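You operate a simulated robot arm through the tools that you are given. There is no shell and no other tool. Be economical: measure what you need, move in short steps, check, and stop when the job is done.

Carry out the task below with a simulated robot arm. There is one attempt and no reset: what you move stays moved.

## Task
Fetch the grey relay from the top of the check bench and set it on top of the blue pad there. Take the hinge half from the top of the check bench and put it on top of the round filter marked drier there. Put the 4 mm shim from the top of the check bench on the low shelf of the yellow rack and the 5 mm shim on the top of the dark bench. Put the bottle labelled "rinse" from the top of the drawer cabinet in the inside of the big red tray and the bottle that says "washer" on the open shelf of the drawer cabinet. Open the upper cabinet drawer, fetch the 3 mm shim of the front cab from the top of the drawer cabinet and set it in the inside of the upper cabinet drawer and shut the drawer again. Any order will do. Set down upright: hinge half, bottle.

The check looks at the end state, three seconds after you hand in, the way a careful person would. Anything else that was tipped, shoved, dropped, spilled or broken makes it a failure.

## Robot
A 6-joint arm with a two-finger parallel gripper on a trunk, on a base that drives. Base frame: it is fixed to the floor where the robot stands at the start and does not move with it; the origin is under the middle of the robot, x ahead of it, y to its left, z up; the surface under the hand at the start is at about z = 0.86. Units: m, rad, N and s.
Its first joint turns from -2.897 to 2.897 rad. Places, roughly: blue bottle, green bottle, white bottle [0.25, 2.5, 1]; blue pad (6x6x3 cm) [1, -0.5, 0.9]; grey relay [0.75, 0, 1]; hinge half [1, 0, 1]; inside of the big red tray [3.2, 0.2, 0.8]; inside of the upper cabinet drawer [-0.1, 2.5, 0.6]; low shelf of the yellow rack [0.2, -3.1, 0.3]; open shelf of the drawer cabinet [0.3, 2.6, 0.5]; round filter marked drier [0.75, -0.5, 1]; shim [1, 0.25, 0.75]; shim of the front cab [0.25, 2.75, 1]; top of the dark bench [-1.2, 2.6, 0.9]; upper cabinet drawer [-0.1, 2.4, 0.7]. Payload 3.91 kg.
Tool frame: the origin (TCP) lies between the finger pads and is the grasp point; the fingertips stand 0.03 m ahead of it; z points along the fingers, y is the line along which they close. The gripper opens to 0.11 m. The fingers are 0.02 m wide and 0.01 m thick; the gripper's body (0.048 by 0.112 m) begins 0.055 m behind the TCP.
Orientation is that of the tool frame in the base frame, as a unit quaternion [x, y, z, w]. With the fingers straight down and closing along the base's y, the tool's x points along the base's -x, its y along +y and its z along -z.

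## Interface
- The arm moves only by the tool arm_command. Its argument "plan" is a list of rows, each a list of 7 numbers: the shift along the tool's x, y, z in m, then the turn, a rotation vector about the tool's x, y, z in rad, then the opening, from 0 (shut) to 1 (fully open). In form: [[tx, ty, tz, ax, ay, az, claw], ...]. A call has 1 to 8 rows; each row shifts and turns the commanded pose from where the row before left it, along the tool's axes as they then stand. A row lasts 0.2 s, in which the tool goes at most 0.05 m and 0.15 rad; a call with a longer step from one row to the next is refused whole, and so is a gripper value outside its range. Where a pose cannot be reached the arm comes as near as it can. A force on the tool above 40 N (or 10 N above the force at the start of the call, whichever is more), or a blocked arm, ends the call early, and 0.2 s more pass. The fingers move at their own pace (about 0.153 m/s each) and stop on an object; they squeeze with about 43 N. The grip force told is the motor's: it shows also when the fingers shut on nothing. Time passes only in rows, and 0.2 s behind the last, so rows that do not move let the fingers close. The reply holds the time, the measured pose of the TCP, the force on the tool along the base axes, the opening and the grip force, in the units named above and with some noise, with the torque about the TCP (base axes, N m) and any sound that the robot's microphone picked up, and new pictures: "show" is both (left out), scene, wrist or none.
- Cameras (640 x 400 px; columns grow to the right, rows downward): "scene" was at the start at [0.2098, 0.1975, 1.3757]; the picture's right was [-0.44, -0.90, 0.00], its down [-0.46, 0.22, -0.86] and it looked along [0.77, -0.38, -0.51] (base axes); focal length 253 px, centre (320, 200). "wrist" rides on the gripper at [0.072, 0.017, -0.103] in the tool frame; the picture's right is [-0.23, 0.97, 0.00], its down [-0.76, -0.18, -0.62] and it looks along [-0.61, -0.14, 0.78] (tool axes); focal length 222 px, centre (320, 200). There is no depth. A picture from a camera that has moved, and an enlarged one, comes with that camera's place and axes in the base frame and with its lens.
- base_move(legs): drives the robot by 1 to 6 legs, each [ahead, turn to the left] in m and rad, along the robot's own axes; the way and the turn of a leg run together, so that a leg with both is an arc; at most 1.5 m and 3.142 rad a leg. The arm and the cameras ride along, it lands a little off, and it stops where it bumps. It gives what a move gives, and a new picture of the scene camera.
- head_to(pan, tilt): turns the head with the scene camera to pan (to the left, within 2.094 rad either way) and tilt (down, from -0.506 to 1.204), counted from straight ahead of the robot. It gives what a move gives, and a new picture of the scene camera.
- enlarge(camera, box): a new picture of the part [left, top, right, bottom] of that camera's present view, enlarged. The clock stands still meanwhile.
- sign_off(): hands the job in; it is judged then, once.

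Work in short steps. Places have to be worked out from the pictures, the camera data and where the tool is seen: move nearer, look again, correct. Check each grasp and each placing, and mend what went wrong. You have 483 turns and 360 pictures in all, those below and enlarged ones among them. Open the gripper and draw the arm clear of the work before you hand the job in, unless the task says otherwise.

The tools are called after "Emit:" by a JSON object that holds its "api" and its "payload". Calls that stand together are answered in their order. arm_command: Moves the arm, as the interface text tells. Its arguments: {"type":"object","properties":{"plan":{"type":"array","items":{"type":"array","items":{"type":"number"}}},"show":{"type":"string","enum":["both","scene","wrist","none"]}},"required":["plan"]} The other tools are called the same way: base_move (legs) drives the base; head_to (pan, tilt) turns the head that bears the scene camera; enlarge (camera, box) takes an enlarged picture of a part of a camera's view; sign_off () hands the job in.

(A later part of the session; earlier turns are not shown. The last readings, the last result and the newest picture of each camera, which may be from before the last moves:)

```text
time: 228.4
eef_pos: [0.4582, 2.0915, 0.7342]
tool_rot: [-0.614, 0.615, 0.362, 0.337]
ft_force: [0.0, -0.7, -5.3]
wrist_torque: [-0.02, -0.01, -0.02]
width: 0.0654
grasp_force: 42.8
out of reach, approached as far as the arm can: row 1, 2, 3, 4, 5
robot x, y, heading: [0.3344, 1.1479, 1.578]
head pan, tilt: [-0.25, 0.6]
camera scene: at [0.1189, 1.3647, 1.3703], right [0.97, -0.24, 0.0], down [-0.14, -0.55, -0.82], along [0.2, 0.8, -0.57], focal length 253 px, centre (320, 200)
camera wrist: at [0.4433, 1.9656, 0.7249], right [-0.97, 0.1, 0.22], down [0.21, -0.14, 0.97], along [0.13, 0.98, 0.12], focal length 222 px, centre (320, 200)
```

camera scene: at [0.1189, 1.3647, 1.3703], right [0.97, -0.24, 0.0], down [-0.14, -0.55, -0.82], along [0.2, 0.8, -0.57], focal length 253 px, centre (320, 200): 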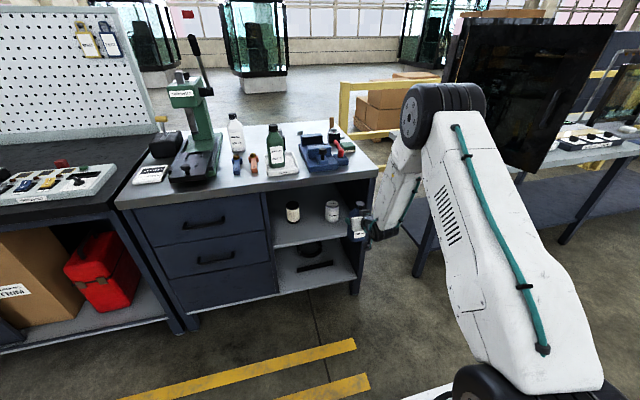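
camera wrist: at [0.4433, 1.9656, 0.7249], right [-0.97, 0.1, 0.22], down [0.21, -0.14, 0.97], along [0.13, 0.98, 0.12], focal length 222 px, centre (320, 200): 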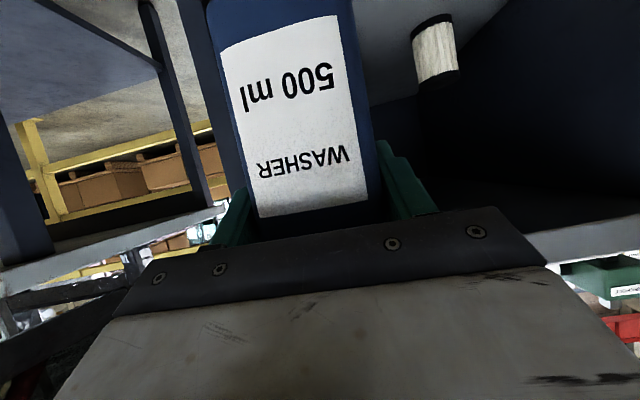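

The wrist is near its singular (straight) posture there, which pushed the arm sideways. It has now passed it; I re-anchor with a small base move and retry moving left in small steps.

Emit:
{"api": "base_move", "payload": {"legs": [[-0.1, 0]]}}

Emit:
{"api": "arm_command", "payload": {"plan": [[0, 0.02, 0, 0, 0, 0, 0], [0, 0.02, 0, 0, 0, 0, 0], [0, 0.02, 0, 0, 0, 0, 0], [0, 0, 0, 0, 0, 0, 0]], "show": "scene"}}

```text
time: 229.6
eef_pos: [0.4572, 1.9925, 0.734]
tool_rot: [-0.614, 0.614, 0.362, 0.338]
ft_force: [-0.2, 0.1, -5.8]
wrist_torque: [0.01, 0.02, 0.02]
width: 0.065
grasp_force: 43.3
robot x, y, heading: [0.3385, 1.0472, 1.577]
head pan, tilt: [-0.25, 0.6]
camera scene: at [0.1193, 1.2646, 1.3703], right [0.97, -0.24, 0.0], down [-0.14, -0.55, -0.82], along [0.2, 0.8, -0.57], focal length 253 px, centre (320, 200)
```

scene: 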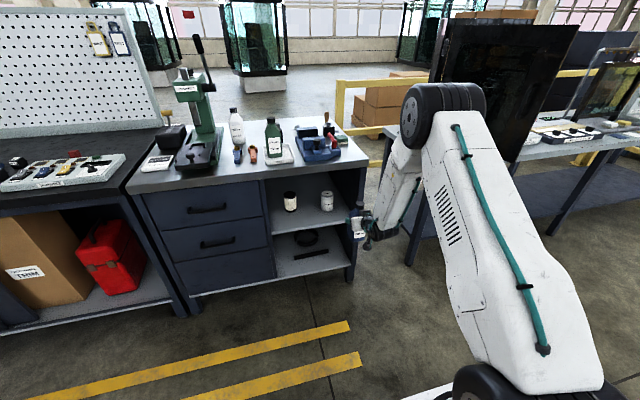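

```text
time: 230.6
eef_pos: [0.4433, 1.9858, 0.7369]
tool_rot: [0.62, -0.609, -0.366, -0.333]
ft_force: [-0.3, 0.5, -4.1]
wrist_torque: [-0.01, 0.01, -0.03]
width: 0.0654
grasp_force: 43.0
out of reach, approached as far as the arm can: row 1, 2, 3
robot x, y, heading: [0.3336, 1.0499, 1.574]
head pan, tilt: [-0.25, 0.6]
camera scene: at [0.1193, 1.2647, 1.3703], right [0.97, -0.24, 0.0], down [-0.14, -0.55, -0.82], along [0.2, 0.8, -0.57], focal length 253 px, centre (320, 200)
```

scene: 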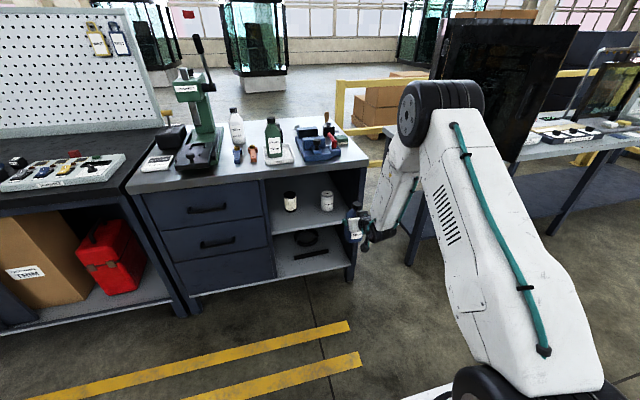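

The wrist won't cross that posture with the arm straight behind the hand. With the arm coming in from the side (robot about 0.6 m to the left), it should be smooth. First re-anchor and raise.

Emit:
{"api": "base_move", "payload": {"legs": [[-0.03, 0]]}}

Emit:
{"api": "arm_command", "payload": {"plan": [[-0.026, -0.005, -0.015, 0, 0, 0, 0], [-0.035, -0.005, -0.02, 0, 0, 0, 0], [-0.035, -0.005, -0.02, 0, 0, 0, 0], [-0.035, -0.005, -0.02, 0, 0, 0, 0], [-0.035, -0.005, -0.02, 0, 0, 0, 0], [0, 0, 0, 0, 0, 0, 0]], "show": "none"}}

```text
time: 231.4
eef_pos: [0.4419, 1.9548, 0.7378]
tool_rot: [0.62, -0.61, -0.366, -0.332]
ft_force: [0.5, 0.1, -4.7]
wrist_torque: [0.02, -0.01, -0.03]
width: 0.0653
grasp_force: 42.6
robot x, y, heading: [0.3342, 1.0146, 1.575]
head pan, tilt: [-0.25, 0.6]
camera scene: at [0.1196, 1.2345, 1.3703], right [0.97, -0.24, 0.0], down [-0.14, -0.55, -0.82], along [0.2, 0.8, -0.57], focal length 253 px, centre (320, 200)
```

scene: 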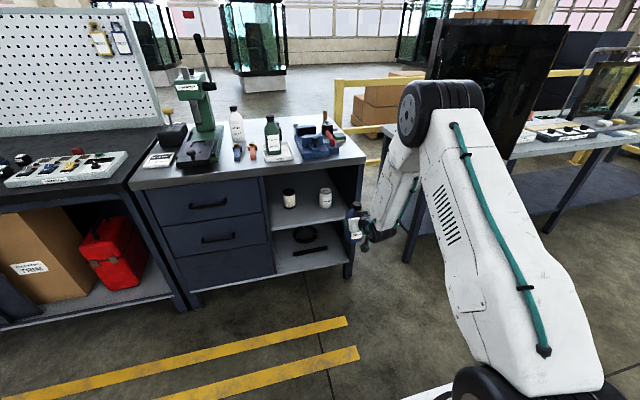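

```text
time: 232.8
eef_pos: [0.4733, 1.9597, 0.9286]
tool_rot: [0.619, -0.61, -0.365, -0.334]
ft_force: [-0.2, 0.5, -5.0]
wrist_torque: [-0.01, 0.02, 0.01]
width: 0.0653
grasp_force: 43.3
robot x, y, heading: [0.334, 1.0177, 1.578]
head pan, tilt: [-0.25, 0.6]
```

Works. Now swing the hand to the robot's right (staying clear of the white bench) so the arm comes in at an angle.

Emit:
{"api": "arm_command", "payload": {"plan": [[-0.0087, -0.042, -0.005, 0, 0, 0, 0], [-0.0087, -0.044, -0.005, 0, 0, 0, 0], [-0.0087, -0.044, -0.005, 0, 0, 0, 0], [-0.0087, -0.044, -0.005, 0, 0, 0, 0], [-0.0087, -0.044, -0.005, 0, 0, 0, 0], [-0.0087, -0.044, -0.005, 0, 0, 0, 0], [-0.0087, -0.044, -0.005, 0, 0, 0, 0], [0, 0, 0, 0, 0, 0, 0]], "show": "both"}}

```text
time: 234.6
eef_pos: [0.7836, 1.9709, 0.9877]
tool_rot: [0.62, -0.61, -0.366, -0.332]
ft_force: [0.0, -1.1, -5.2]
wrist_torque: [-0.01, 0.0, 0.02]
width: 0.0652
grasp_force: 42.5
robot x, y, heading: [0.3359, 1.0147, 1.578]
head pan, tilt: [-0.25, 0.6]
camera scene: at [0.1197, 1.2345, 1.3703], right [0.97, -0.24, 0.0], down [-0.14, -0.55, -0.82], along [0.2, 0.8, -0.57], focal length 253 px, centre (320, 200)
camera wrist: at [0.7708, 1.8454, 0.9787], right [-0.97, 0.08, 0.23], down [0.22, -0.14, 0.97], along [0.11, 0.99, 0.12], focal length 222 px, centre (320, 200)
```

scene: 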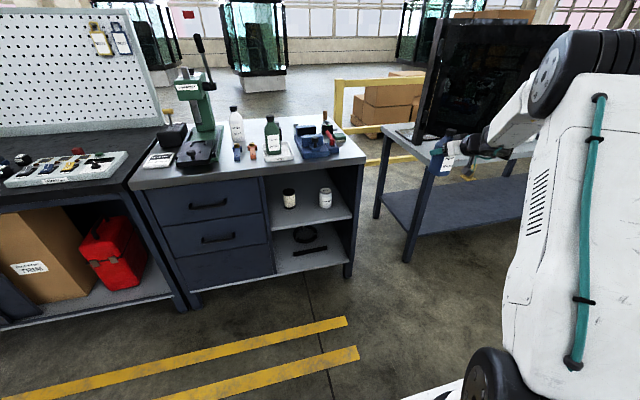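
wrist: 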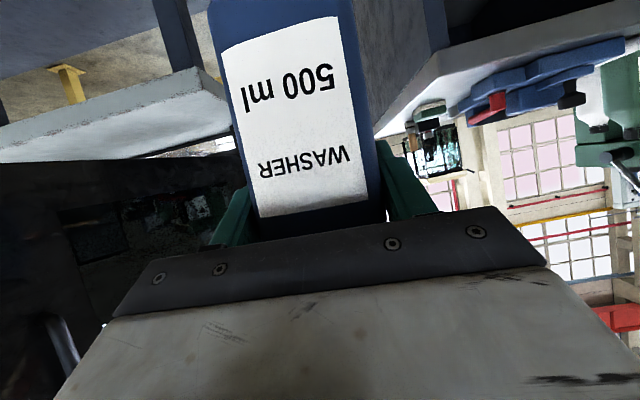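

Smooth now. Correct the slight roll, then shift the base left about 0.45 m so that the bottle lines up with the shelf spot.

Emit:
{"api": "arm_command", "payload": {"plan": [[0, 0, 0, 0, 0, -0.05, 0], [-0.013, 0, -0.0075, 0, 0, 0, 0], [-0.026, 0, -0.015, 0, 0, 0, 0], [0, 0, 0, 0, 0, 0, 0]], "show": "none"}}

Emit:
{"api": "base_move", "payload": {"legs": [[0, 1.571], [0.45, 0], [0, -1.571]]}}

```text
time: 235.6
eef_pos: [0.781, 1.9724, 1.0324]
tool_rot: [0.635, -0.593, -0.358, -0.342]
ft_force: [0.4, 0.4, -5.3]
wrist_torque: [-0.02, 0.04, 0.01]
width: 0.0649
grasp_force: 43.1
robot x, y, heading: [0.3344, 1.016, 1.573]
head pan, tilt: [-0.25, 0.6]
```

```text
time: 238.2
eef_pos: [-0.0649, 2.0001, 1.0326]
tool_rot: [0.819, -0.292, -0.464, -0.172]
ft_force: [0.0, -1.1, -4.9]
wrist_torque: [0.01, 0.01, 0.01]
width: 0.065
grasp_force: 42.7
robot x, y, heading: [0.3283, 1.0211, 2.393]
head pan, tilt: [-0.25, 0.6]
stopped in leg 1: the robot was blocked; the commanded pose is now the measured one
camera scene: at [0.0246, 1.0157, 1.3703], right [0.84, 0.54, 0.0], down [0.31, -0.48, -0.82], along [-0.45, 0.69, -0.57], focal length 253 px, centre (320, 200)
```

scene: 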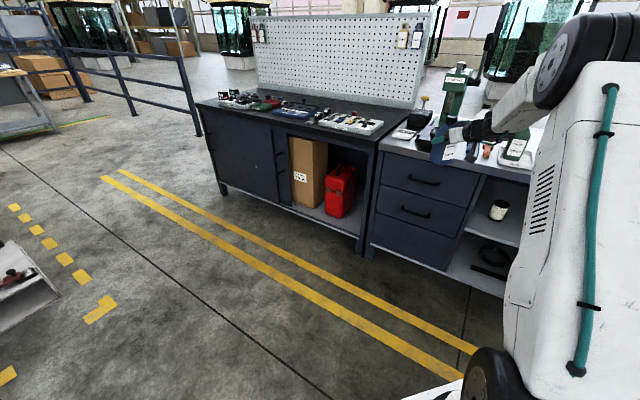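

The turn was blocked: a rear corner touched the end of the check bench. Drive forward a little away from it, then continue the turn.

Emit:
{"api": "base_move", "payload": {"legs": [[0.14, 0]]}}

Emit:
{"api": "base_move", "payload": {"legs": [[0, 0.75], [0.33, 0]]}}

```text
time: 239.5
eef_pos: [-0.1688, 2.0943, 1.0339]
tool_rot: [0.819, -0.291, -0.464, -0.171]
ft_force: [1.4, -0.9, -5.1]
wrist_torque: [-0.04, 0.01, 0.02]
width: 0.065
grasp_force: 42.7
robot x, y, heading: [0.2283, 1.1178, 2.391]
head pan, tilt: [-0.25, 0.6]
camera scene: at [-0.0773, 1.1102, 1.3703], right [0.84, 0.54, 0.0], down [0.31, -0.48, -0.82], along [-0.45, 0.69, -0.57], focal length 253 px, centre (320, 200)
```

scene: 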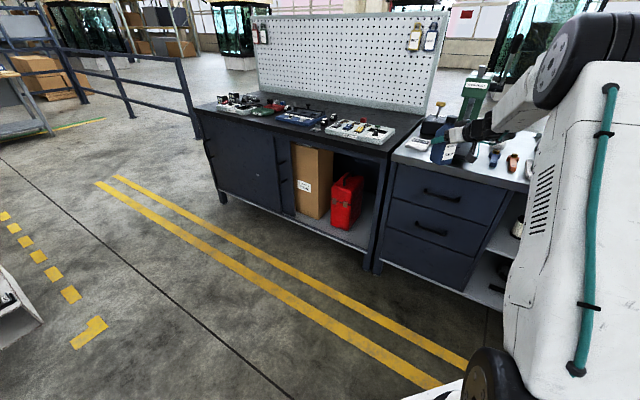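

```text
time: 243.7
eef_pos: [-1.0569, 1.5693, 1.0349]
tool_rot: [0.869, 0.027, -0.494, 0.009]
ft_force: [0.3, 0.3, -6.2]
wrist_torque: [0.01, 0.01, -0.01]
width: 0.0652
grasp_force: 42.9
robot x, y, heading: [-0.106, 1.1179, 3.139]
head pan, tilt: [-0.25, 0.6]
camera scene: at [-0.322, 0.9089, 1.3703], right [0.25, 0.97, 0.0], down [0.55, -0.14, -0.82], along [-0.8, 0.21, -0.57], focal length 253 px, centre (320, 200)
```

scene: 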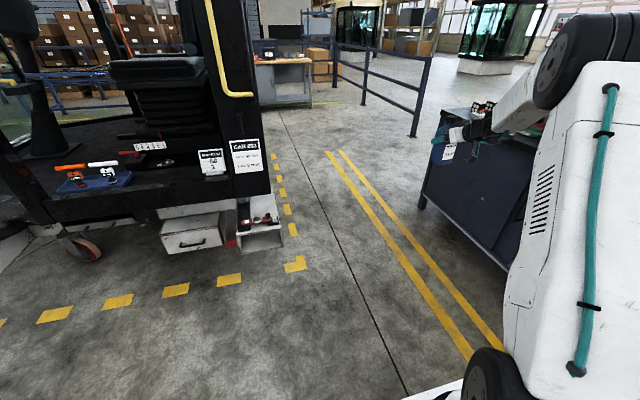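

Now turn right to face the cabinet.

Emit:
{"api": "base_move", "payload": {"legs": [[0, -1.568]]}}

Emit:
{"api": "head_to", "payload": {"pan": -0.5, "tilt": 0.6}}

```text
time: 247.9
eef_pos: [0.3653, 2.0626, 1.034]
tool_rot: [0.627, -0.601, -0.353, -0.347]
ft_force: [0.2, -0.1, -4.9]
wrist_torque: [-0.04, -0.01, 0.0]
width: 0.0653
grasp_force: 43.2
robot x, y, heading: [-0.1003, 1.1172, 1.547]
head pan, tilt: [-0.25, 0.6]
camera scene: at [-0.3126, 1.3419, 1.3703], right [0.96, -0.27, 0.0], down [-0.15, -0.54, -0.82], along [0.22, 0.79, -0.57], focal length 253 px, centre (320, 200)
```

scene: 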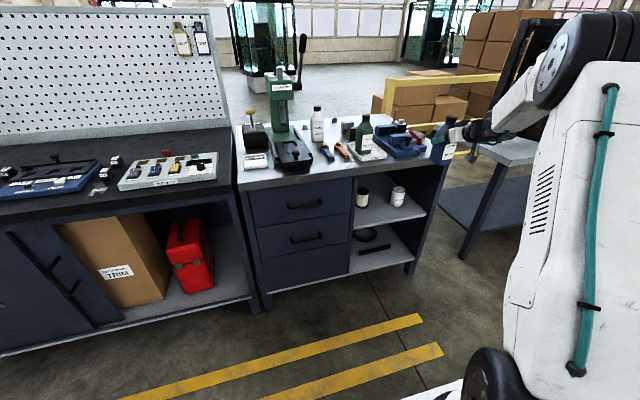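

```text
time: 248.7
eef_pos: [0.3663, 2.0631, 1.0328]
tool_rot: [0.628, -0.601, -0.353, -0.346]
ft_force: [-0.2, 0.6, -5.7]
wrist_torque: [0.01, 0.0, 0.01]
width: 0.0649
grasp_force: 43.0
robot x, y, heading: [-0.105, 1.118, 1.549]
head pan, tilt: [-0.499, 0.6]
camera scene: at [-0.2923, 1.3334, 1.3703], right [0.87, -0.5, 0.0], down [-0.28, -0.49, -0.82], along [0.41, 0.71, -0.57], focal length 253 px, centre (320, 200)
```

scene: 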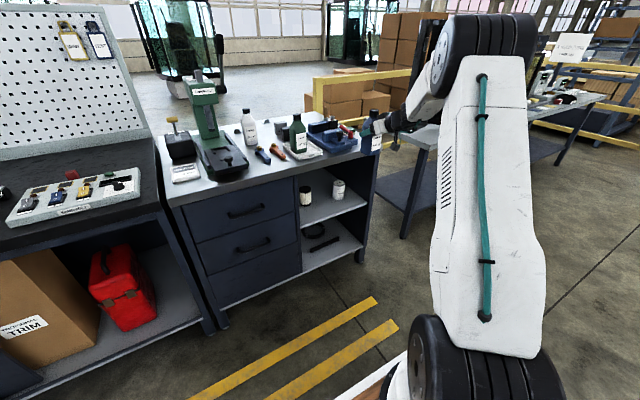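

Aligned beside the shelf. Lower in front of it.

Emit:
{"api": "arm_command", "payload": {"plan": [[0.039, 0, 0.0225, 0, 0, 0, 0], [0.039, 0, 0.0225, 0, 0, 0, 0], [0.039, 0, 0.0225, 0, 0, 0, 0], [0.039, 0, 0.0225, 0, 0, 0, 0]], "show": "none"}}

Emit:
{"api": "arm_command", "payload": {"plan": [[0.039, 0, 0.0225, 0, 0, 0, 0], [0.039, 0, 0.0225, 0, 0, 0, 0], [0.039, 0, 0.0225, 0, 0, 0, 0], [0, 0, 0, 0, 0, 0, 0]], "show": "both"}}

```text
time: 249.7
eef_pos: [0.3687, 2.0605, 0.8551]
tool_rot: [0.628, -0.6, -0.354, -0.347]
ft_force: [0.2, -0.9, -3.8]
wrist_torque: [-0.08, -0.04, -0.03]
width: 0.0649
grasp_force: 42.8
robot x, y, heading: [-0.1044, 1.1208, 1.549]
head pan, tilt: [-0.499, 0.6]
```

```text
time: 250.7
eef_pos: [0.3684, 2.0579, 0.7187]
tool_rot: [0.628, -0.601, -0.353, -0.346]
ft_force: [-0.2, 0.7, -5.7]
wrist_torque: [-0.03, -0.02, -0.01]
width: 0.0652
grasp_force: 43.1
robot x, y, heading: [-0.1012, 1.1185, 1.545]
head pan, tilt: [-0.499, 0.6]
camera scene: at [-0.2923, 1.3333, 1.3703], right [0.87, -0.5, 0.0], down [-0.28, -0.49, -0.82], along [0.41, 0.71, -0.57], focal length 253 px, centre (320, 200)
camera wrist: at [0.3576, 1.9326, 0.7086], right [-0.98, 0.08, 0.18], down [0.17, -0.14, 0.97], along [0.1, 0.99, 0.12], focal length 222 px, centre (320, 200)
```

scene: 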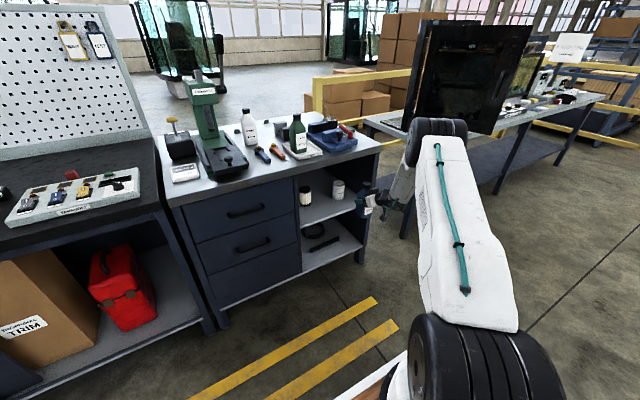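
wrist: 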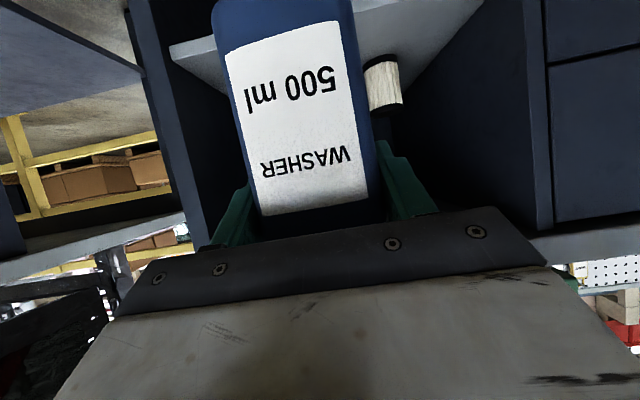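

Exactly on command. Lower another 10 cm and shift left 3 cm.

Emit:
{"api": "arm_command", "payload": {"plan": [[0.026, 0.015, 0.015, 0, 0, 0, 0], [0.03, 0.018, 0.0175, 0, 0, 0, 0], [0.03, 0, 0.0175, 0, 0, 0, 0], [0, 0, 0, 0, 0, 0, 0]], "show": "both"}}

Emit:
{"api": "enlarge", "payload": {"camera": "scene", "box": [280, 120, 420, 260]}}

```text
time: 251.7
eef_pos: [0.3369, 2.0566, 0.6189]
tool_rot: [0.627, -0.601, -0.353, -0.347]
ft_force: [0.4, -0.4, -6.0]
wrist_torque: [-0.04, -0.01, -0.02]
width: 0.0653
grasp_force: 42.9
robot x, y, heading: [-0.104, 1.1167, 1.551]
head pan, tilt: [-0.499, 0.6]
camera scene: at [-0.2923, 1.3334, 1.3703], right [0.87, -0.5, 0.0], down [-0.28, -0.49, -0.82], along [0.41, 0.71, -0.57], focal length 253 px, centre (320, 200)
camera wrist: at [0.3254, 1.9308, 0.6092], right [-0.98, 0.08, 0.18], down [0.17, -0.14, 0.97], along [0.1, 0.99, 0.12], focal length 222 px, centre (320, 200)
```

scene: 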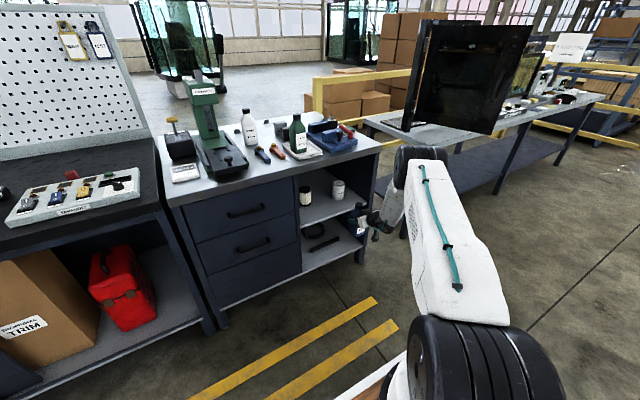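
wrist: 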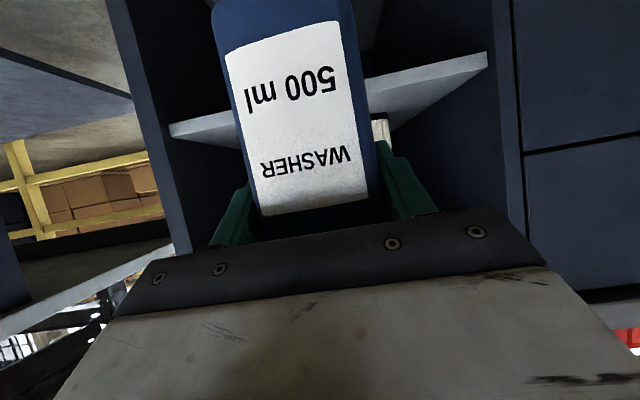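

```text
2.86 times, centred on (350, 190) of scene
camera zoom: at [-0.2923, 1.3334, 1.3703], right [0.87, -0.5, 0.0], down [-0.28, -0.49, -0.82], along [0.41, 0.71, -0.57], focal length 724 px, centre (234, 229)
```

zoom: 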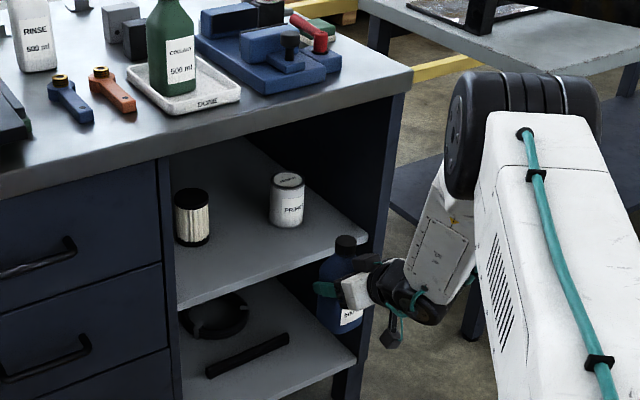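

Bottle bottom is about 2 cm above the shelf level; raise 2 cm for margin and drive forward in two stages.

Emit:
{"api": "arm_command", "payload": {"plan": [[-0.0173, 0, -0.01, 0, 0, 0, 0], [0, 0, 0, 0, 0, 0, 0]], "show": "none"}}

Emit:
{"api": "base_move", "payload": {"legs": [[0.13, 0]]}}

Emit:
{"api": "enlarge", "payload": {"camera": "scene", "box": [280, 120, 420, 260]}}

Emit:
{"api": "enlarge", "payload": {"camera": "wrist", "box": [100, 0, 560, 240]}}

```text
time: 252.3
eef_pos: [0.3368, 2.0557, 0.6398]
tool_rot: [0.628, -0.601, -0.353, -0.346]
ft_force: [0.0, 0.1, -5.6]
wrist_torque: [-0.01, 0.01, -0.03]
width: 0.0653
grasp_force: 42.6
robot x, y, heading: [-0.103, 1.116, 1.539]
head pan, tilt: [-0.499, 0.6]
```

```text
time: 253.6
eef_pos: [0.3397, 2.1888, 0.6397]
tool_rot: [0.628, -0.601, -0.353, -0.347]
ft_force: [0.7, 0.2, -5.6]
wrist_torque: [0.02, 0.01, 0.02]
width: 0.0651
grasp_force: 43.0
robot x, y, heading: [-0.1016, 1.2512, 1.549]
head pan, tilt: [-0.499, 0.6]
camera scene: at [-0.2892, 1.4656, 1.3703], right [0.87, -0.5, 0.0], down [-0.28, -0.49, -0.82], along [0.41, 0.71, -0.57], focal length 253 px, centre (320, 200)
```

scene: 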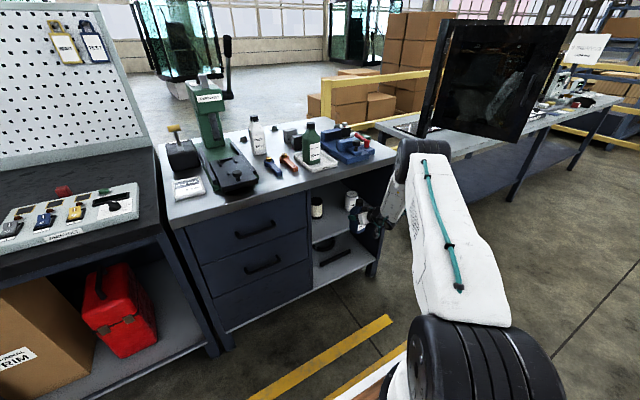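

```text
2.86 times, centred on (350, 190) of scene
camera zoom: at [-0.2892, 1.4656, 1.3703], right [0.87, -0.5, 0.0], down [-0.28, -0.49, -0.82], along [0.41, 0.71, -0.57], focal length 724 px, centre (234, 229)
```

zoom: 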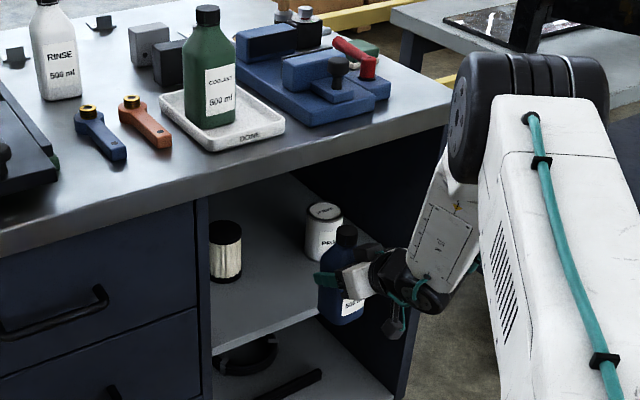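

```text
1.39 times, centred on (330, 120) of wrist
camera zoom: at [0.3281, 2.0635, 0.6294], right [-0.98, 0.08, 0.18], down [0.17, -0.14, 0.97], along [0.1, 0.99, 0.12], focal length 309 px, centre (306, 311)
```

zoom: 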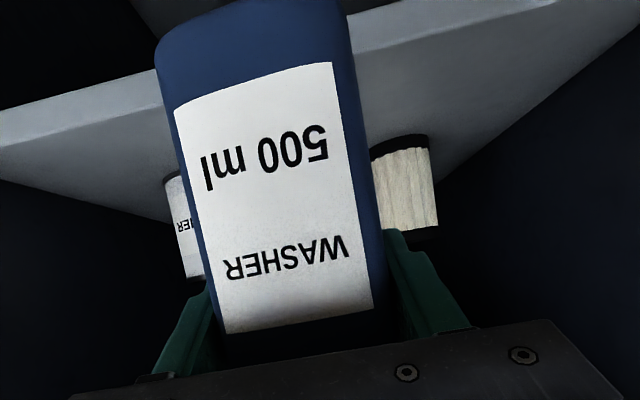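

Clear on both sides. Drive the remaining 13 cm in.

Emit:
{"api": "base_move", "payload": {"legs": [[0.125, 0]]}}

Emit:
{"api": "enlarge", "payload": {"camera": "scene", "box": [280, 120, 420, 260]}}

Emit:
{"api": "enlarge", "payload": {"camera": "wrist", "box": [100, 0, 560, 240]}}

```text
time: 254.9
eef_pos: [0.3427, 2.3129, 0.639]
tool_rot: [0.627, -0.602, -0.353, -0.347]
ft_force: [-0.5, -0.3, -5.7]
wrist_torque: [-0.02, 0.01, 0.01]
width: 0.065
grasp_force: 42.9
robot x, y, heading: [-0.0995, 1.3743, 1.541]
head pan, tilt: [-0.499, 0.6]
camera scene: at [-0.2861, 1.5908, 1.3703], right [0.87, -0.5, 0.0], down [-0.28, -0.49, -0.82], along [0.41, 0.71, -0.57], focal length 253 px, centre (320, 200)
```

scene: 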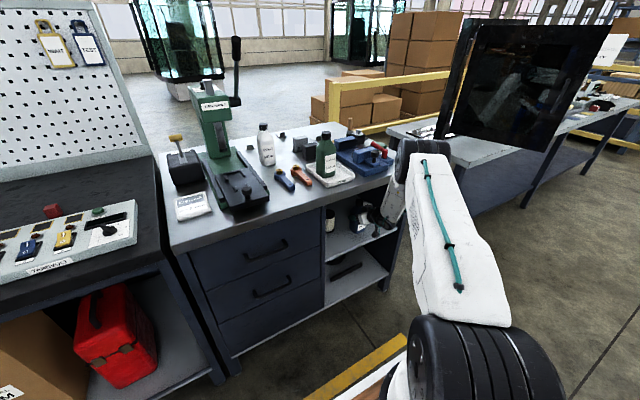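

```text
2.86 times, centred on (350, 190) of scene
camera zoom: at [-0.2861, 1.5908, 1.3703], right [0.87, -0.5, 0.0], down [-0.28, -0.49, -0.82], along [0.41, 0.71, -0.57], focal length 724 px, centre (234, 229)
```

zoom: 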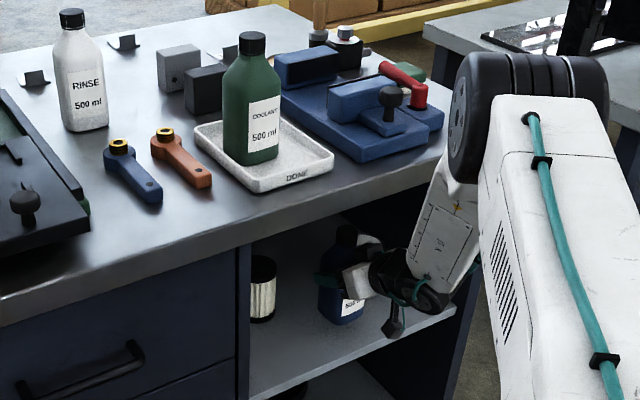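

```text
1.39 times, centred on (330, 120) of wrist
camera zoom: at [0.3314, 2.1883, 0.6293], right [-0.98, 0.08, 0.19], down [0.17, -0.14, 0.97], along [0.1, 0.99, 0.12], focal length 309 px, centre (306, 311)
```

zoom: 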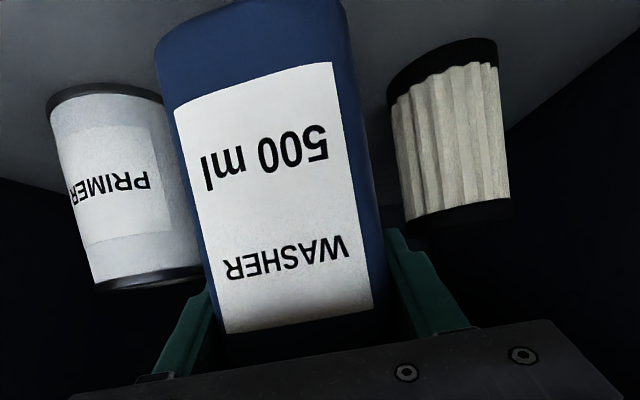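

Lower gently toward the shelf.

Emit:
{"api": "arm_command", "payload": {"plan": [[0.0173, 0.008, 0.01, 0, 0, 0, 0], [0.0052, 0, 0.003, 0, 0, 0, 0], [0, 0, 0, 0, 0, 0, 0]], "show": "none"}}

```text
time: 255.7
eef_pos: [0.3355, 2.3134, 0.6116]
tool_rot: [0.627, -0.601, -0.353, -0.347]
ft_force: [-0.4, 0.2, -6.1]
wrist_torque: [0.01, -0.02, -0.03]
width: 0.0651
grasp_force: 43.2
robot x, y, heading: [-0.0981, 1.3748, 1.544]
head pan, tilt: [-0.499, 0.6]
```

Emit:
{"api": "arm_command", "payload": {"plan": [[0.0052, 0, 0.003, 0, 0, 0, 0], [0, 0, 0, 0, 0, 0, 0]], "show": "none"}}

```text
time: 256.3
eef_pos: [0.3364, 2.3135, 0.6109]
tool_rot: [0.627, -0.6, -0.354, -0.348]
ft_force: [-1.8, -2.6, 16.9]
wrist_torque: [0.08, 0.73, 0.11]
width: 0.0651
grasp_force: 42.8
robot x, y, heading: [-0.102, 1.3764, 1.548]
head pan, tilt: [-0.499, 0.6]
```

Contact on the shelf. Open slowly, and look.

Emit:
{"api": "arm_command", "payload": {"plan": [[-0.0009, 0, -0.0005, 0, 0, 0, 0.65], [0, 0, 0, 0, 0, 0, 0.8], [0, 0, 0, 0, 0, 0, 0.8]], "show": "wrist"}}

```text
time: 257.1
eef_pos: [0.335, 2.3134, 0.6081]
tool_rot: [0.627, -0.602, -0.353, -0.347]
ft_force: [0.5, 0.7, -0.5]
wrist_torque: [0.02, 0.02, 0.02]
width: 0.0878
grasp_force: 0.0
robot x, y, heading: [-0.0944, 1.3767, 1.544]
head pan, tilt: [-0.499, 0.6]
camera wrist: at [0.3238, 2.1872, 0.5984], right [-0.98, 0.08, 0.18], down [0.17, -0.14, 0.97], along [0.1, 0.99, 0.12], focal length 222 px, centre (320, 200)
```

wrist: 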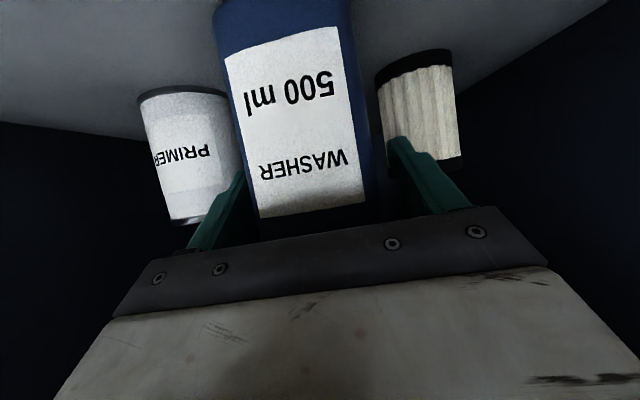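

Bottle stands upright on the shelf. Back the base straight out.

Emit:
{"api": "base_move", "payload": {"legs": [[-0.3, 0]]}}

Emit:
{"api": "enlarge", "payload": {"camera": "scene", "box": [280, 120, 420, 260]}}

Emit:
{"api": "enlarge", "payload": {"camera": "wrist", "box": [100, 0, 560, 240]}}

```text
time: 259.1
eef_pos: [0.3253, 2.0141, 0.6088]
tool_rot: [0.628, -0.601, -0.353, -0.346]
ft_force: [0.0, 0.8, -0.5]
wrist_torque: [-0.01, 0.01, 0.0]
width: 0.0883
grasp_force: 0.1
robot x, y, heading: [-0.1041, 1.0704, 1.555]
head pan, tilt: [-0.499, 0.6]
camera scene: at [-0.2937, 1.2893, 1.3703], right [0.87, -0.5, 0.0], down [-0.28, -0.49, -0.82], along [0.41, 0.72, -0.57], focal length 253 px, centre (320, 200)
```

scene: 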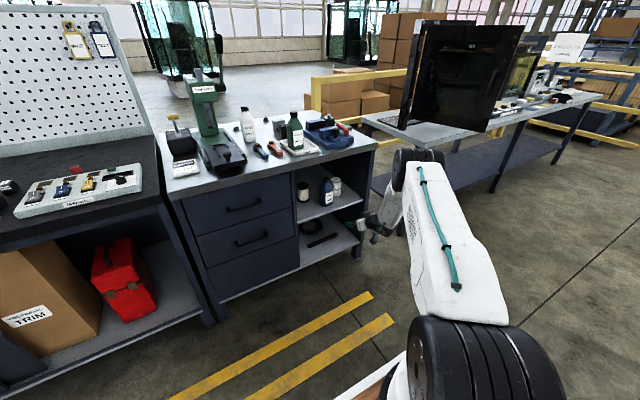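

```text
2.86 times, centred on (350, 190) of scene
camera zoom: at [-0.2937, 1.2893, 1.3703], right [0.87, -0.5, 0.0], down [-0.28, -0.49, -0.82], along [0.41, 0.72, -0.57], focal length 724 px, centre (234, 229)
```

zoom: 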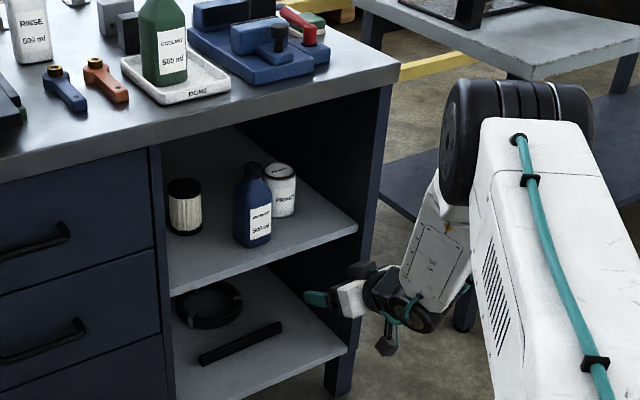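

```text
1.39 times, centred on (330, 120) of wrist
camera zoom: at [0.3142, 1.8882, 0.5985], right [-0.98, 0.08, 0.18], down [0.17, -0.14, 0.97], along [0.1, 0.99, 0.12], focal length 309 px, centre (306, 311)
```

zoom: 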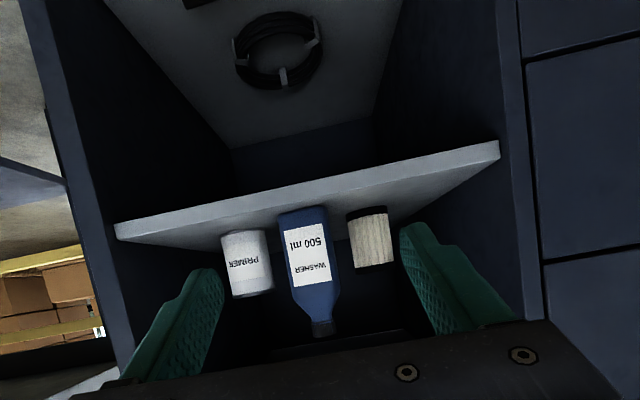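

Washer bottle done. Next the upper drawer: handle bar about x -0.21..-0.055, y 2.24, z 0.70. I shift the base left by about 0.46 m keeping the sideways arm posture.

Emit:
{"api": "base_move", "payload": {"legs": [[0, 1.571], [0.456, 0], [0, -1.556]]}}

Emit:
{"api": "head_to", "payload": {"pan": -0.3, "tilt": 0.6}}

```text
time: 269.5
eef_pos: [-0.165, 2.0325, 0.6084]
tool_rot: [0.639, -0.589, -0.359, -0.34]
ft_force: [-0.2, -0.4, 0.1]
wrist_torque: [-0.03, -0.04, 0.0]
width: 0.0881
grasp_force: 0.0
robot x, y, heading: [-0.563, 1.0774, 1.577]
head pan, tilt: [-0.499, 0.6]
camera scene: at [-0.7588, 1.2874, 1.3703], right [0.88, -0.47, 0.0], down [-0.26, -0.5, -0.82], along [0.39, 0.73, -0.57], focal length 253 px, centre (320, 200)
```

scene: 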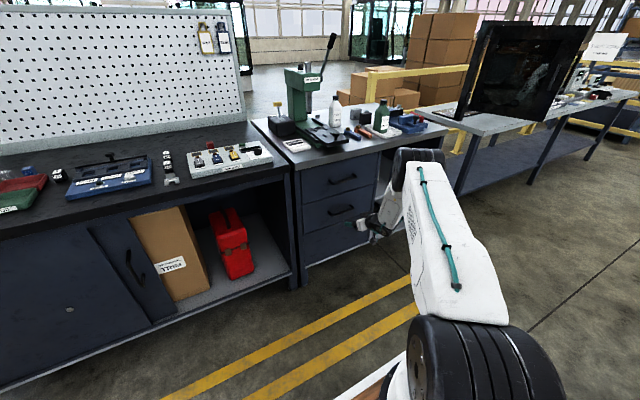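

```text
time: 270.2
eef_pos: [-0.1642, 2.0324, 0.6085]
tool_rot: [0.639, -0.589, -0.359, -0.34]
ft_force: [0.6, -0.7, 0.0]
wrist_torque: [0.02, 0.02, -0.01]
width: 0.0878
grasp_force: 0.1
robot x, y, heading: [-0.5621, 1.0796, 1.584]
head pan, tilt: [-0.3, 0.6]
camera scene: at [-0.775, 1.294, 1.3703], right [0.96, -0.28, 0.0], down [-0.16, -0.54, -0.82], along [0.23, 0.79, -0.57], focal length 253 px, centre (320, 200)
```

scene: 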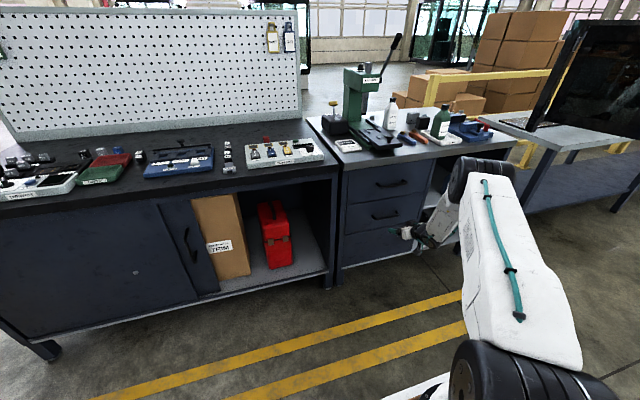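

Use the wrist view to locate the upper handle precisely.

Emit:
{"api": "arm_command", "payload": {"plan": [[-0.03, 0, -0.0173, 0, 0, 0, 0.5], [-0.03, 0, -0.0173, 0, 0, 0, 0.35], [0, 0, 0, 0, 0, 0, 0.35]], "show": "wrist"}}

Emit:
{"api": "enlarge", "payload": {"camera": "scene", "box": [330, 140, 470, 270]}}

```text
time: 271.0
eef_pos: [-0.1667, 2.0327, 0.6777]
tool_rot: [0.639, -0.589, -0.36, -0.34]
ft_force: [-0.3, 0.3, -0.4]
wrist_torque: [-0.02, 0.0, 0.01]
width: 0.0385
grasp_force: 0.1
robot x, y, heading: [-0.5599, 1.0817, 1.587]
head pan, tilt: [-0.3, 0.6]
camera wrist: at [-0.1729, 1.9067, 0.668], right [-0.98, 0.04, 0.19], down [0.18, -0.13, 0.97], along [0.07, 0.99, 0.12], focal length 222 px, centre (320, 200)
```

wrist: 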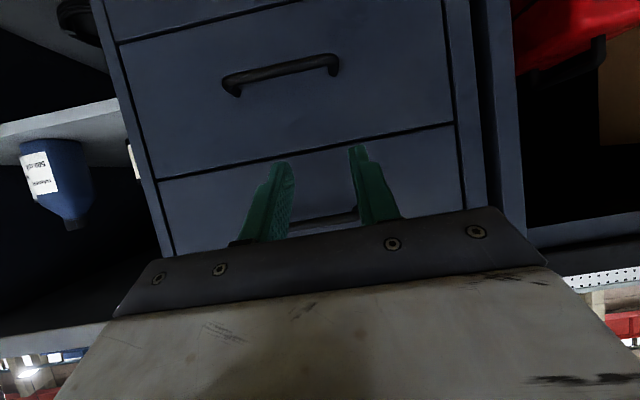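

```text
3.08 times, centred on (400, 205) of scene
camera zoom: at [-0.775, 1.294, 1.3703], right [0.96, -0.28, 0.0], down [-0.16, -0.54, -0.82], along [0.23, 0.79, -0.57], focal length 780 px, centre (74, 185)
```

zoom: 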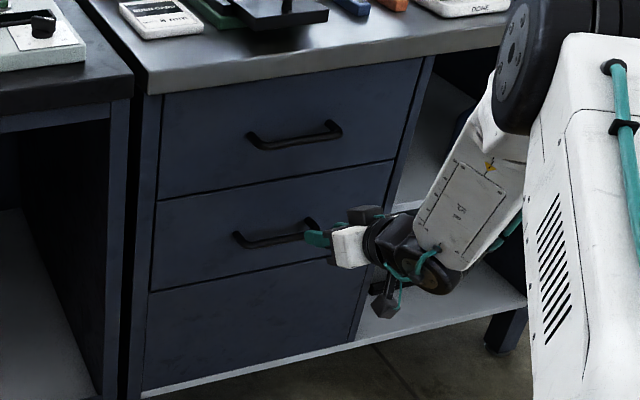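

Upper handle bar is at about [-0.14,2.205,0.732]. I roll the tool 90° so the fingers close vertically around the bar, then pitch it to horizontal.

Emit:
{"api": "arm_command", "payload": {"plan": [[0, 0, 0, 0, 0, 0.145, 0.35], [0, 0, 0, 0, 0, 0.145, 0.35], [0, 0, 0, 0, 0, 0.145, 0.35], [0, 0, 0, 0, 0, 0.145, 0.35], [0, 0, 0, 0, 0, 0.145, 0.35], [0, 0, 0, 0, 0, 0.145, 0.35], [0, 0, 0, 0, 0, 0.145, 0.35], [0, 0, 0, 0, 0, 0.145, 0.35]], "show": "none"}}

Emit:
{"api": "arm_command", "payload": {"plan": [[0, 0, 0, 0, 0, 0.145, 0.35], [0, 0, 0, 0, 0, 0.145, 0.35], [0, 0, 0, 0, 0, 0.121, 0.35], [0, 0, 0, -0.14, 0, 0, 0.35], [0, 0, 0, -0.14, 0, 0, 0.35], [0, 0, 0, -0.14, 0, 0, 0.35], [0, 0, 0, 0, 0, 0, 0.35]], "show": "both"}}

```text
time: 272.8
eef_pos: [-0.1657, 2.0328, 0.6778]
tool_rot: [-0.21, 0.843, 0.487, 0.086]
ft_force: [0.1, -0.3, 0.8]
wrist_torque: [0.02, 0.0, 0.0]
width: 0.0383
grasp_force: 0.0
robot x, y, heading: [-0.5608, 1.0825, 1.587]
head pan, tilt: [-0.3, 0.6]
```

```text
time: 274.4
eef_pos: [-0.1655, 2.0345, 0.6781]
tool_rot: [-0.03, 0.746, 0.665, -0.02]
ft_force: [0.4, 0.0, -0.1]
wrist_torque: [-0.02, -0.02, 0.01]
width: 0.0385
grasp_force: 0.1
robot x, y, heading: [-0.5632, 1.0801, 1.587]
head pan, tilt: [-0.3, 0.6]
camera scene: at [-0.775, 1.294, 1.3703], right [0.96, -0.28, 0.0], down [-0.16, -0.54, -0.82], along [0.23, 0.79, -0.57], focal length 253 px, centre (320, 200)
camera wrist: at [-0.2298, 1.9281, 0.7055], right [0.21, 0.13, 0.97], down [0.81, -0.58, -0.1], along [0.55, 0.8, -0.22], focal length 222 px, centre (320, 200)
```

scene: 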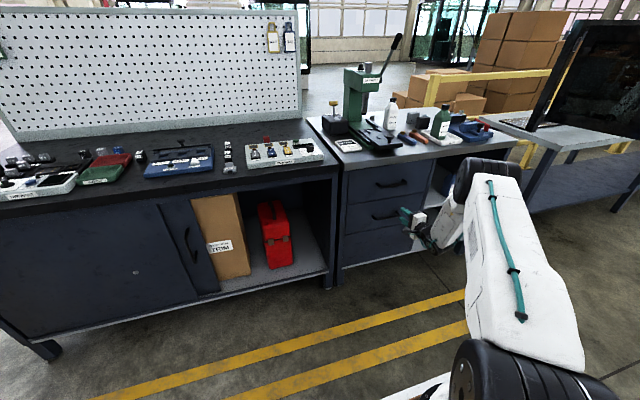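
wrist: 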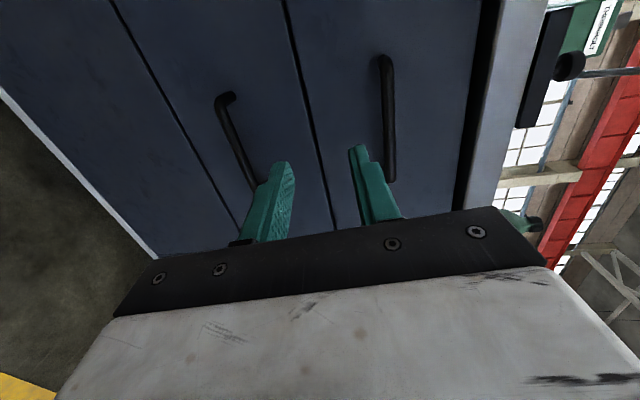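

Good. The upper handle (right-hand bar in this rotated view) is at about [-0.145,2.205,0.735]. Align with it, staying 12 cm off.

Emit:
{"api": "arm_command", "payload": {"plan": [[-0.0144, 0.03, 0.0157, 0, 0, 0, 0.4], [-0.0144, 0.03, 0.0157, 0, 0, 0, 0.4], [0, 0, 0, 0, 0, 0, 0.4]], "show": "wrist"}}

Emit:
{"api": "enlarge", "payload": {"camera": "scene", "box": [330, 140, 470, 270]}}

```text
time: 275.2
eef_pos: [-0.1405, 2.0744, 0.7362]
tool_rot: [-0.032, 0.746, 0.665, -0.02]
ft_force: [-0.3, 0.1, 0.9]
wrist_torque: [0.0, 0.04, 0.01]
width: 0.044
grasp_force: 0.0
robot x, y, heading: [-0.5598, 1.0802, 1.591]
head pan, tilt: [-0.3, 0.6]
camera wrist: at [-0.2041, 1.9686, 0.7623], right [0.21, 0.13, 0.97], down [0.81, -0.58, -0.1], along [0.55, 0.8, -0.23], focal length 222 px, centre (320, 200)
```

wrist: 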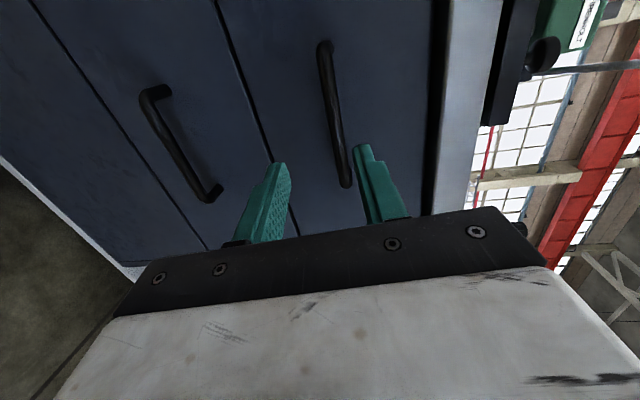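

```text
3.08 times, centred on (400, 205) of scene
camera zoom: at [-0.775, 1.294, 1.3703], right [0.96, -0.28, 0.0], down [-0.16, -0.54, -0.82], along [0.23, 0.79, -0.57], focal length 780 px, centre (74, 185)
```

zoom: 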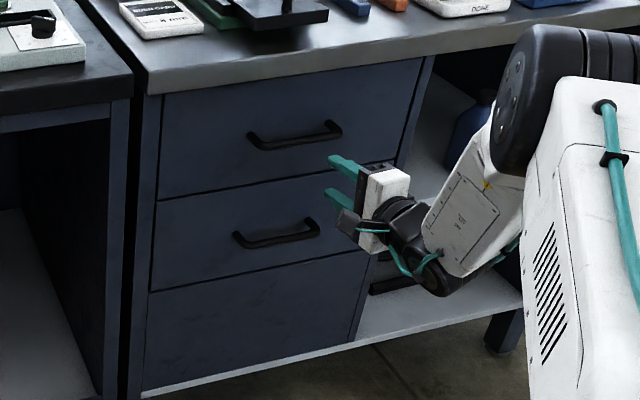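

Aligned: bar y about 2.195, z 0.734. Advance so that the bar lies between the finger pads.

Emit:
{"api": "arm_command", "payload": {"plan": [[-0.0026, 0.0042, 0.0363, 0, 0, 0, 0.4], [-0.0022, 0.0036, 0.031, 0, 0, 0, 0.4], [-0.0022, 0.0036, 0.031, 0, 0, 0, 0.4], [0, 0, 0, 0, 0, 0, 0.4]], "show": "wrist"}}

Emit:
{"api": "enlarge", "payload": {"camera": "scene", "box": [340, 150, 430, 230]}}

```text
time: 276.2
eef_pos: [-0.1401, 2.1714, 0.7344]
tool_rot: [-0.031, 0.746, 0.664, -0.02]
ft_force: [-0.3, 0.1, -0.1]
wrist_torque: [0.01, -0.02, 0.0]
width: 0.0441
grasp_force: 0.0
robot x, y, heading: [-0.5664, 1.0778, 1.588]
head pan, tilt: [-0.3, 0.6]
camera wrist: at [-0.2044, 2.067, 0.7613], right [0.21, 0.13, 0.97], down [0.81, -0.58, -0.1], along [0.55, 0.8, -0.23], focal length 222 px, centre (320, 200)
```

wrist: 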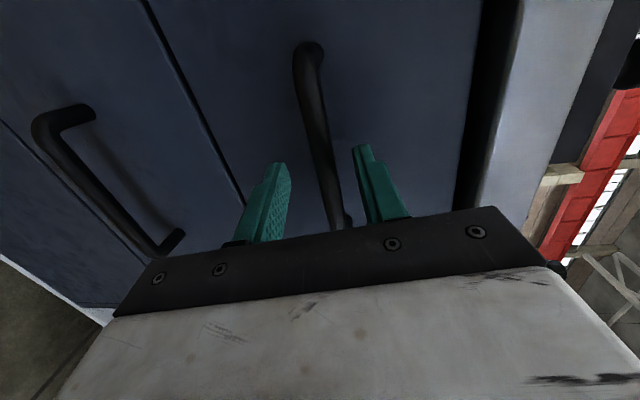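

```text
5.00 times, centred on (385, 190) of scene
camera zoom: at [-0.775, 1.294, 1.3703], right [0.96, -0.28, 0.0], down [-0.16, -0.54, -0.82], along [0.23, 0.79, -0.57], focal length 1267 px, centre (-5, 250)
```

zoom: 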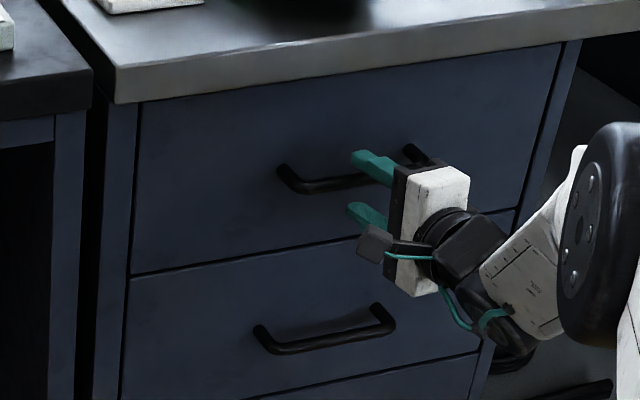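

The bar passes between the fingers. Advance 1.7 cm more, then close.

Emit:
{"api": "arm_command", "payload": {"plan": [[-0.0006, 0.001, 0.008, 0, 0, 0, 0.4], [-0.0006, 0.001, 0.009, 0, 0, 0, 0.4], [0, 0, 0, 0, 0, 0, 0.1], [0, 0, 0, 0, 0, 0, 0], [0, 0, 0, 0, 0, 0, 0]], "show": "wrist"}}

```text
time: 277.4
eef_pos: [-0.1405, 2.1908, 0.7356]
tool_rot: [-0.032, 0.746, 0.665, -0.021]
ft_force: [-2.5, 1.8, 6.3]
wrist_torque: [0.07, 0.96, -0.13]
width: 0.0139
grasp_force: 45.0
robot x, y, heading: [-0.5622, 1.0819, 1.587]
head pan, tilt: [-0.3, 0.6]
camera wrist: at [-0.2051, 2.0847, 0.7627], right [0.21, 0.13, 0.97], down [0.81, -0.58, -0.1], along [0.55, 0.8, -0.22], focal length 222 px, centre (320, 200)
```

wrist: 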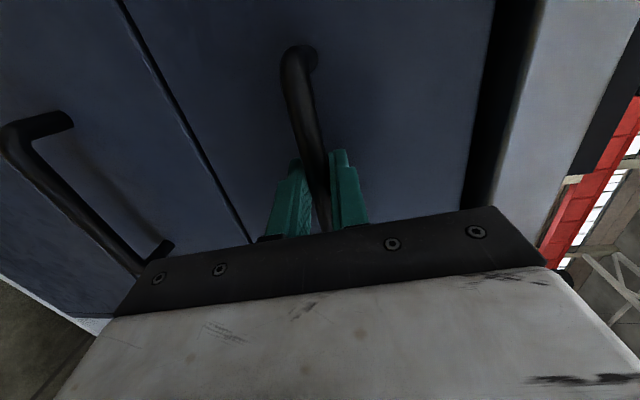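

Bar clamped (1.4 cm). Pull the drawer open by backing the base 0.24 m.

Emit:
{"api": "base_move", "payload": {"legs": [[-0.24, 0]]}}

```text
time: 279.2
eef_pos: [-0.1402, 1.9514, 0.7351]
tool_rot: [-0.032, 0.745, 0.666, -0.022]
ft_force: [-17.1, -1.2, 12.0]
wrist_torque: [0.09, 0.93, 0.25]
width: 0.0138
grasp_force: 45.1
robot x, y, heading: [-0.5616, 0.8392, 1.585]
head pan, tilt: [-0.3, 0.6]
camera scene: at [-0.7728, 1.0539, 1.3703], right [0.96, -0.28, 0.0], down [-0.16, -0.54, -0.83], along [0.23, 0.79, -0.56], focal length 253 px, centre (320, 200)
```

scene: 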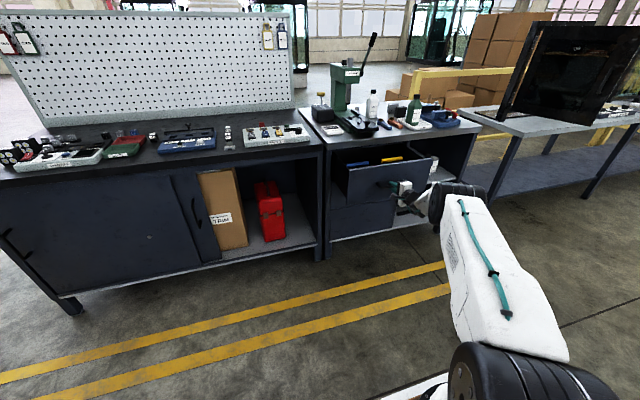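

Drawer is open by 24 cm; it contains some items. Release the bar and back off, then look inside.

Emit:
{"api": "arm_command", "payload": {"plan": [[0, 0, 0, 0, 0, 0, 0.4], [0, 0, 0, 0, 0, 0, 0.4], [0.0018, -0.0029, -0.025, 0, 0, 0, 0.4], [0.0035, -0.0057, -0.045, 0, 0, 0, 0.4], [0.0035, -0.0057, -0.045, 0, 0, 0, 0.4]], "show": "scene"}}

Emit:
{"api": "enlarge", "payload": {"camera": "scene", "box": [310, 120, 450, 250]}}

```text
time: 280.4
eef_pos: [-0.1393, 1.8354, 0.7329]
tool_rot: [-0.033, 0.746, 0.665, -0.022]
ft_force: [-0.2, -0.2, -0.2]
wrist_torque: [0.04, 0.0, -0.01]
width: 0.0442
grasp_force: 0.0
robot x, y, heading: [-0.5595, 0.8394, 1.585]
head pan, tilt: [-0.3, 0.6]
camera scene: at [-0.7722, 1.0547, 1.3703], right [0.96, -0.28, 0.0], down [-0.16, -0.54, -0.82], along [0.23, 0.79, -0.57], focal length 253 px, centre (320, 200)
```

scene: 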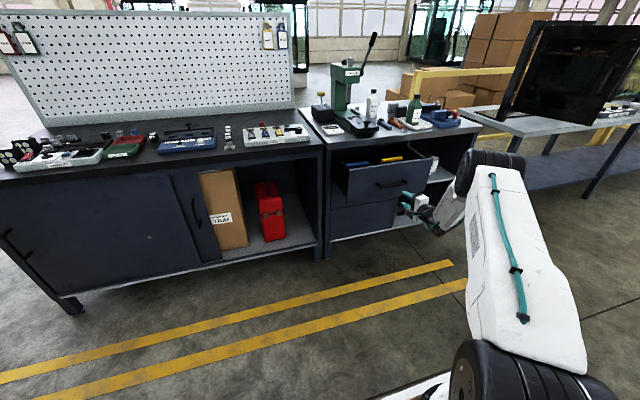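

```text
3.08 times, centred on (380, 185) of scene
camera zoom: at [-0.7722, 1.0547, 1.3703], right [0.96, -0.28, 0.0], down [-0.16, -0.54, -0.82], along [0.23, 0.79, -0.57], focal length 780 px, centre (135, 246)
```

zoom: 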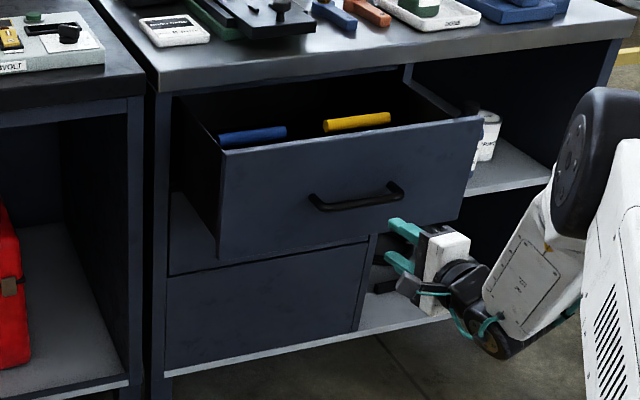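

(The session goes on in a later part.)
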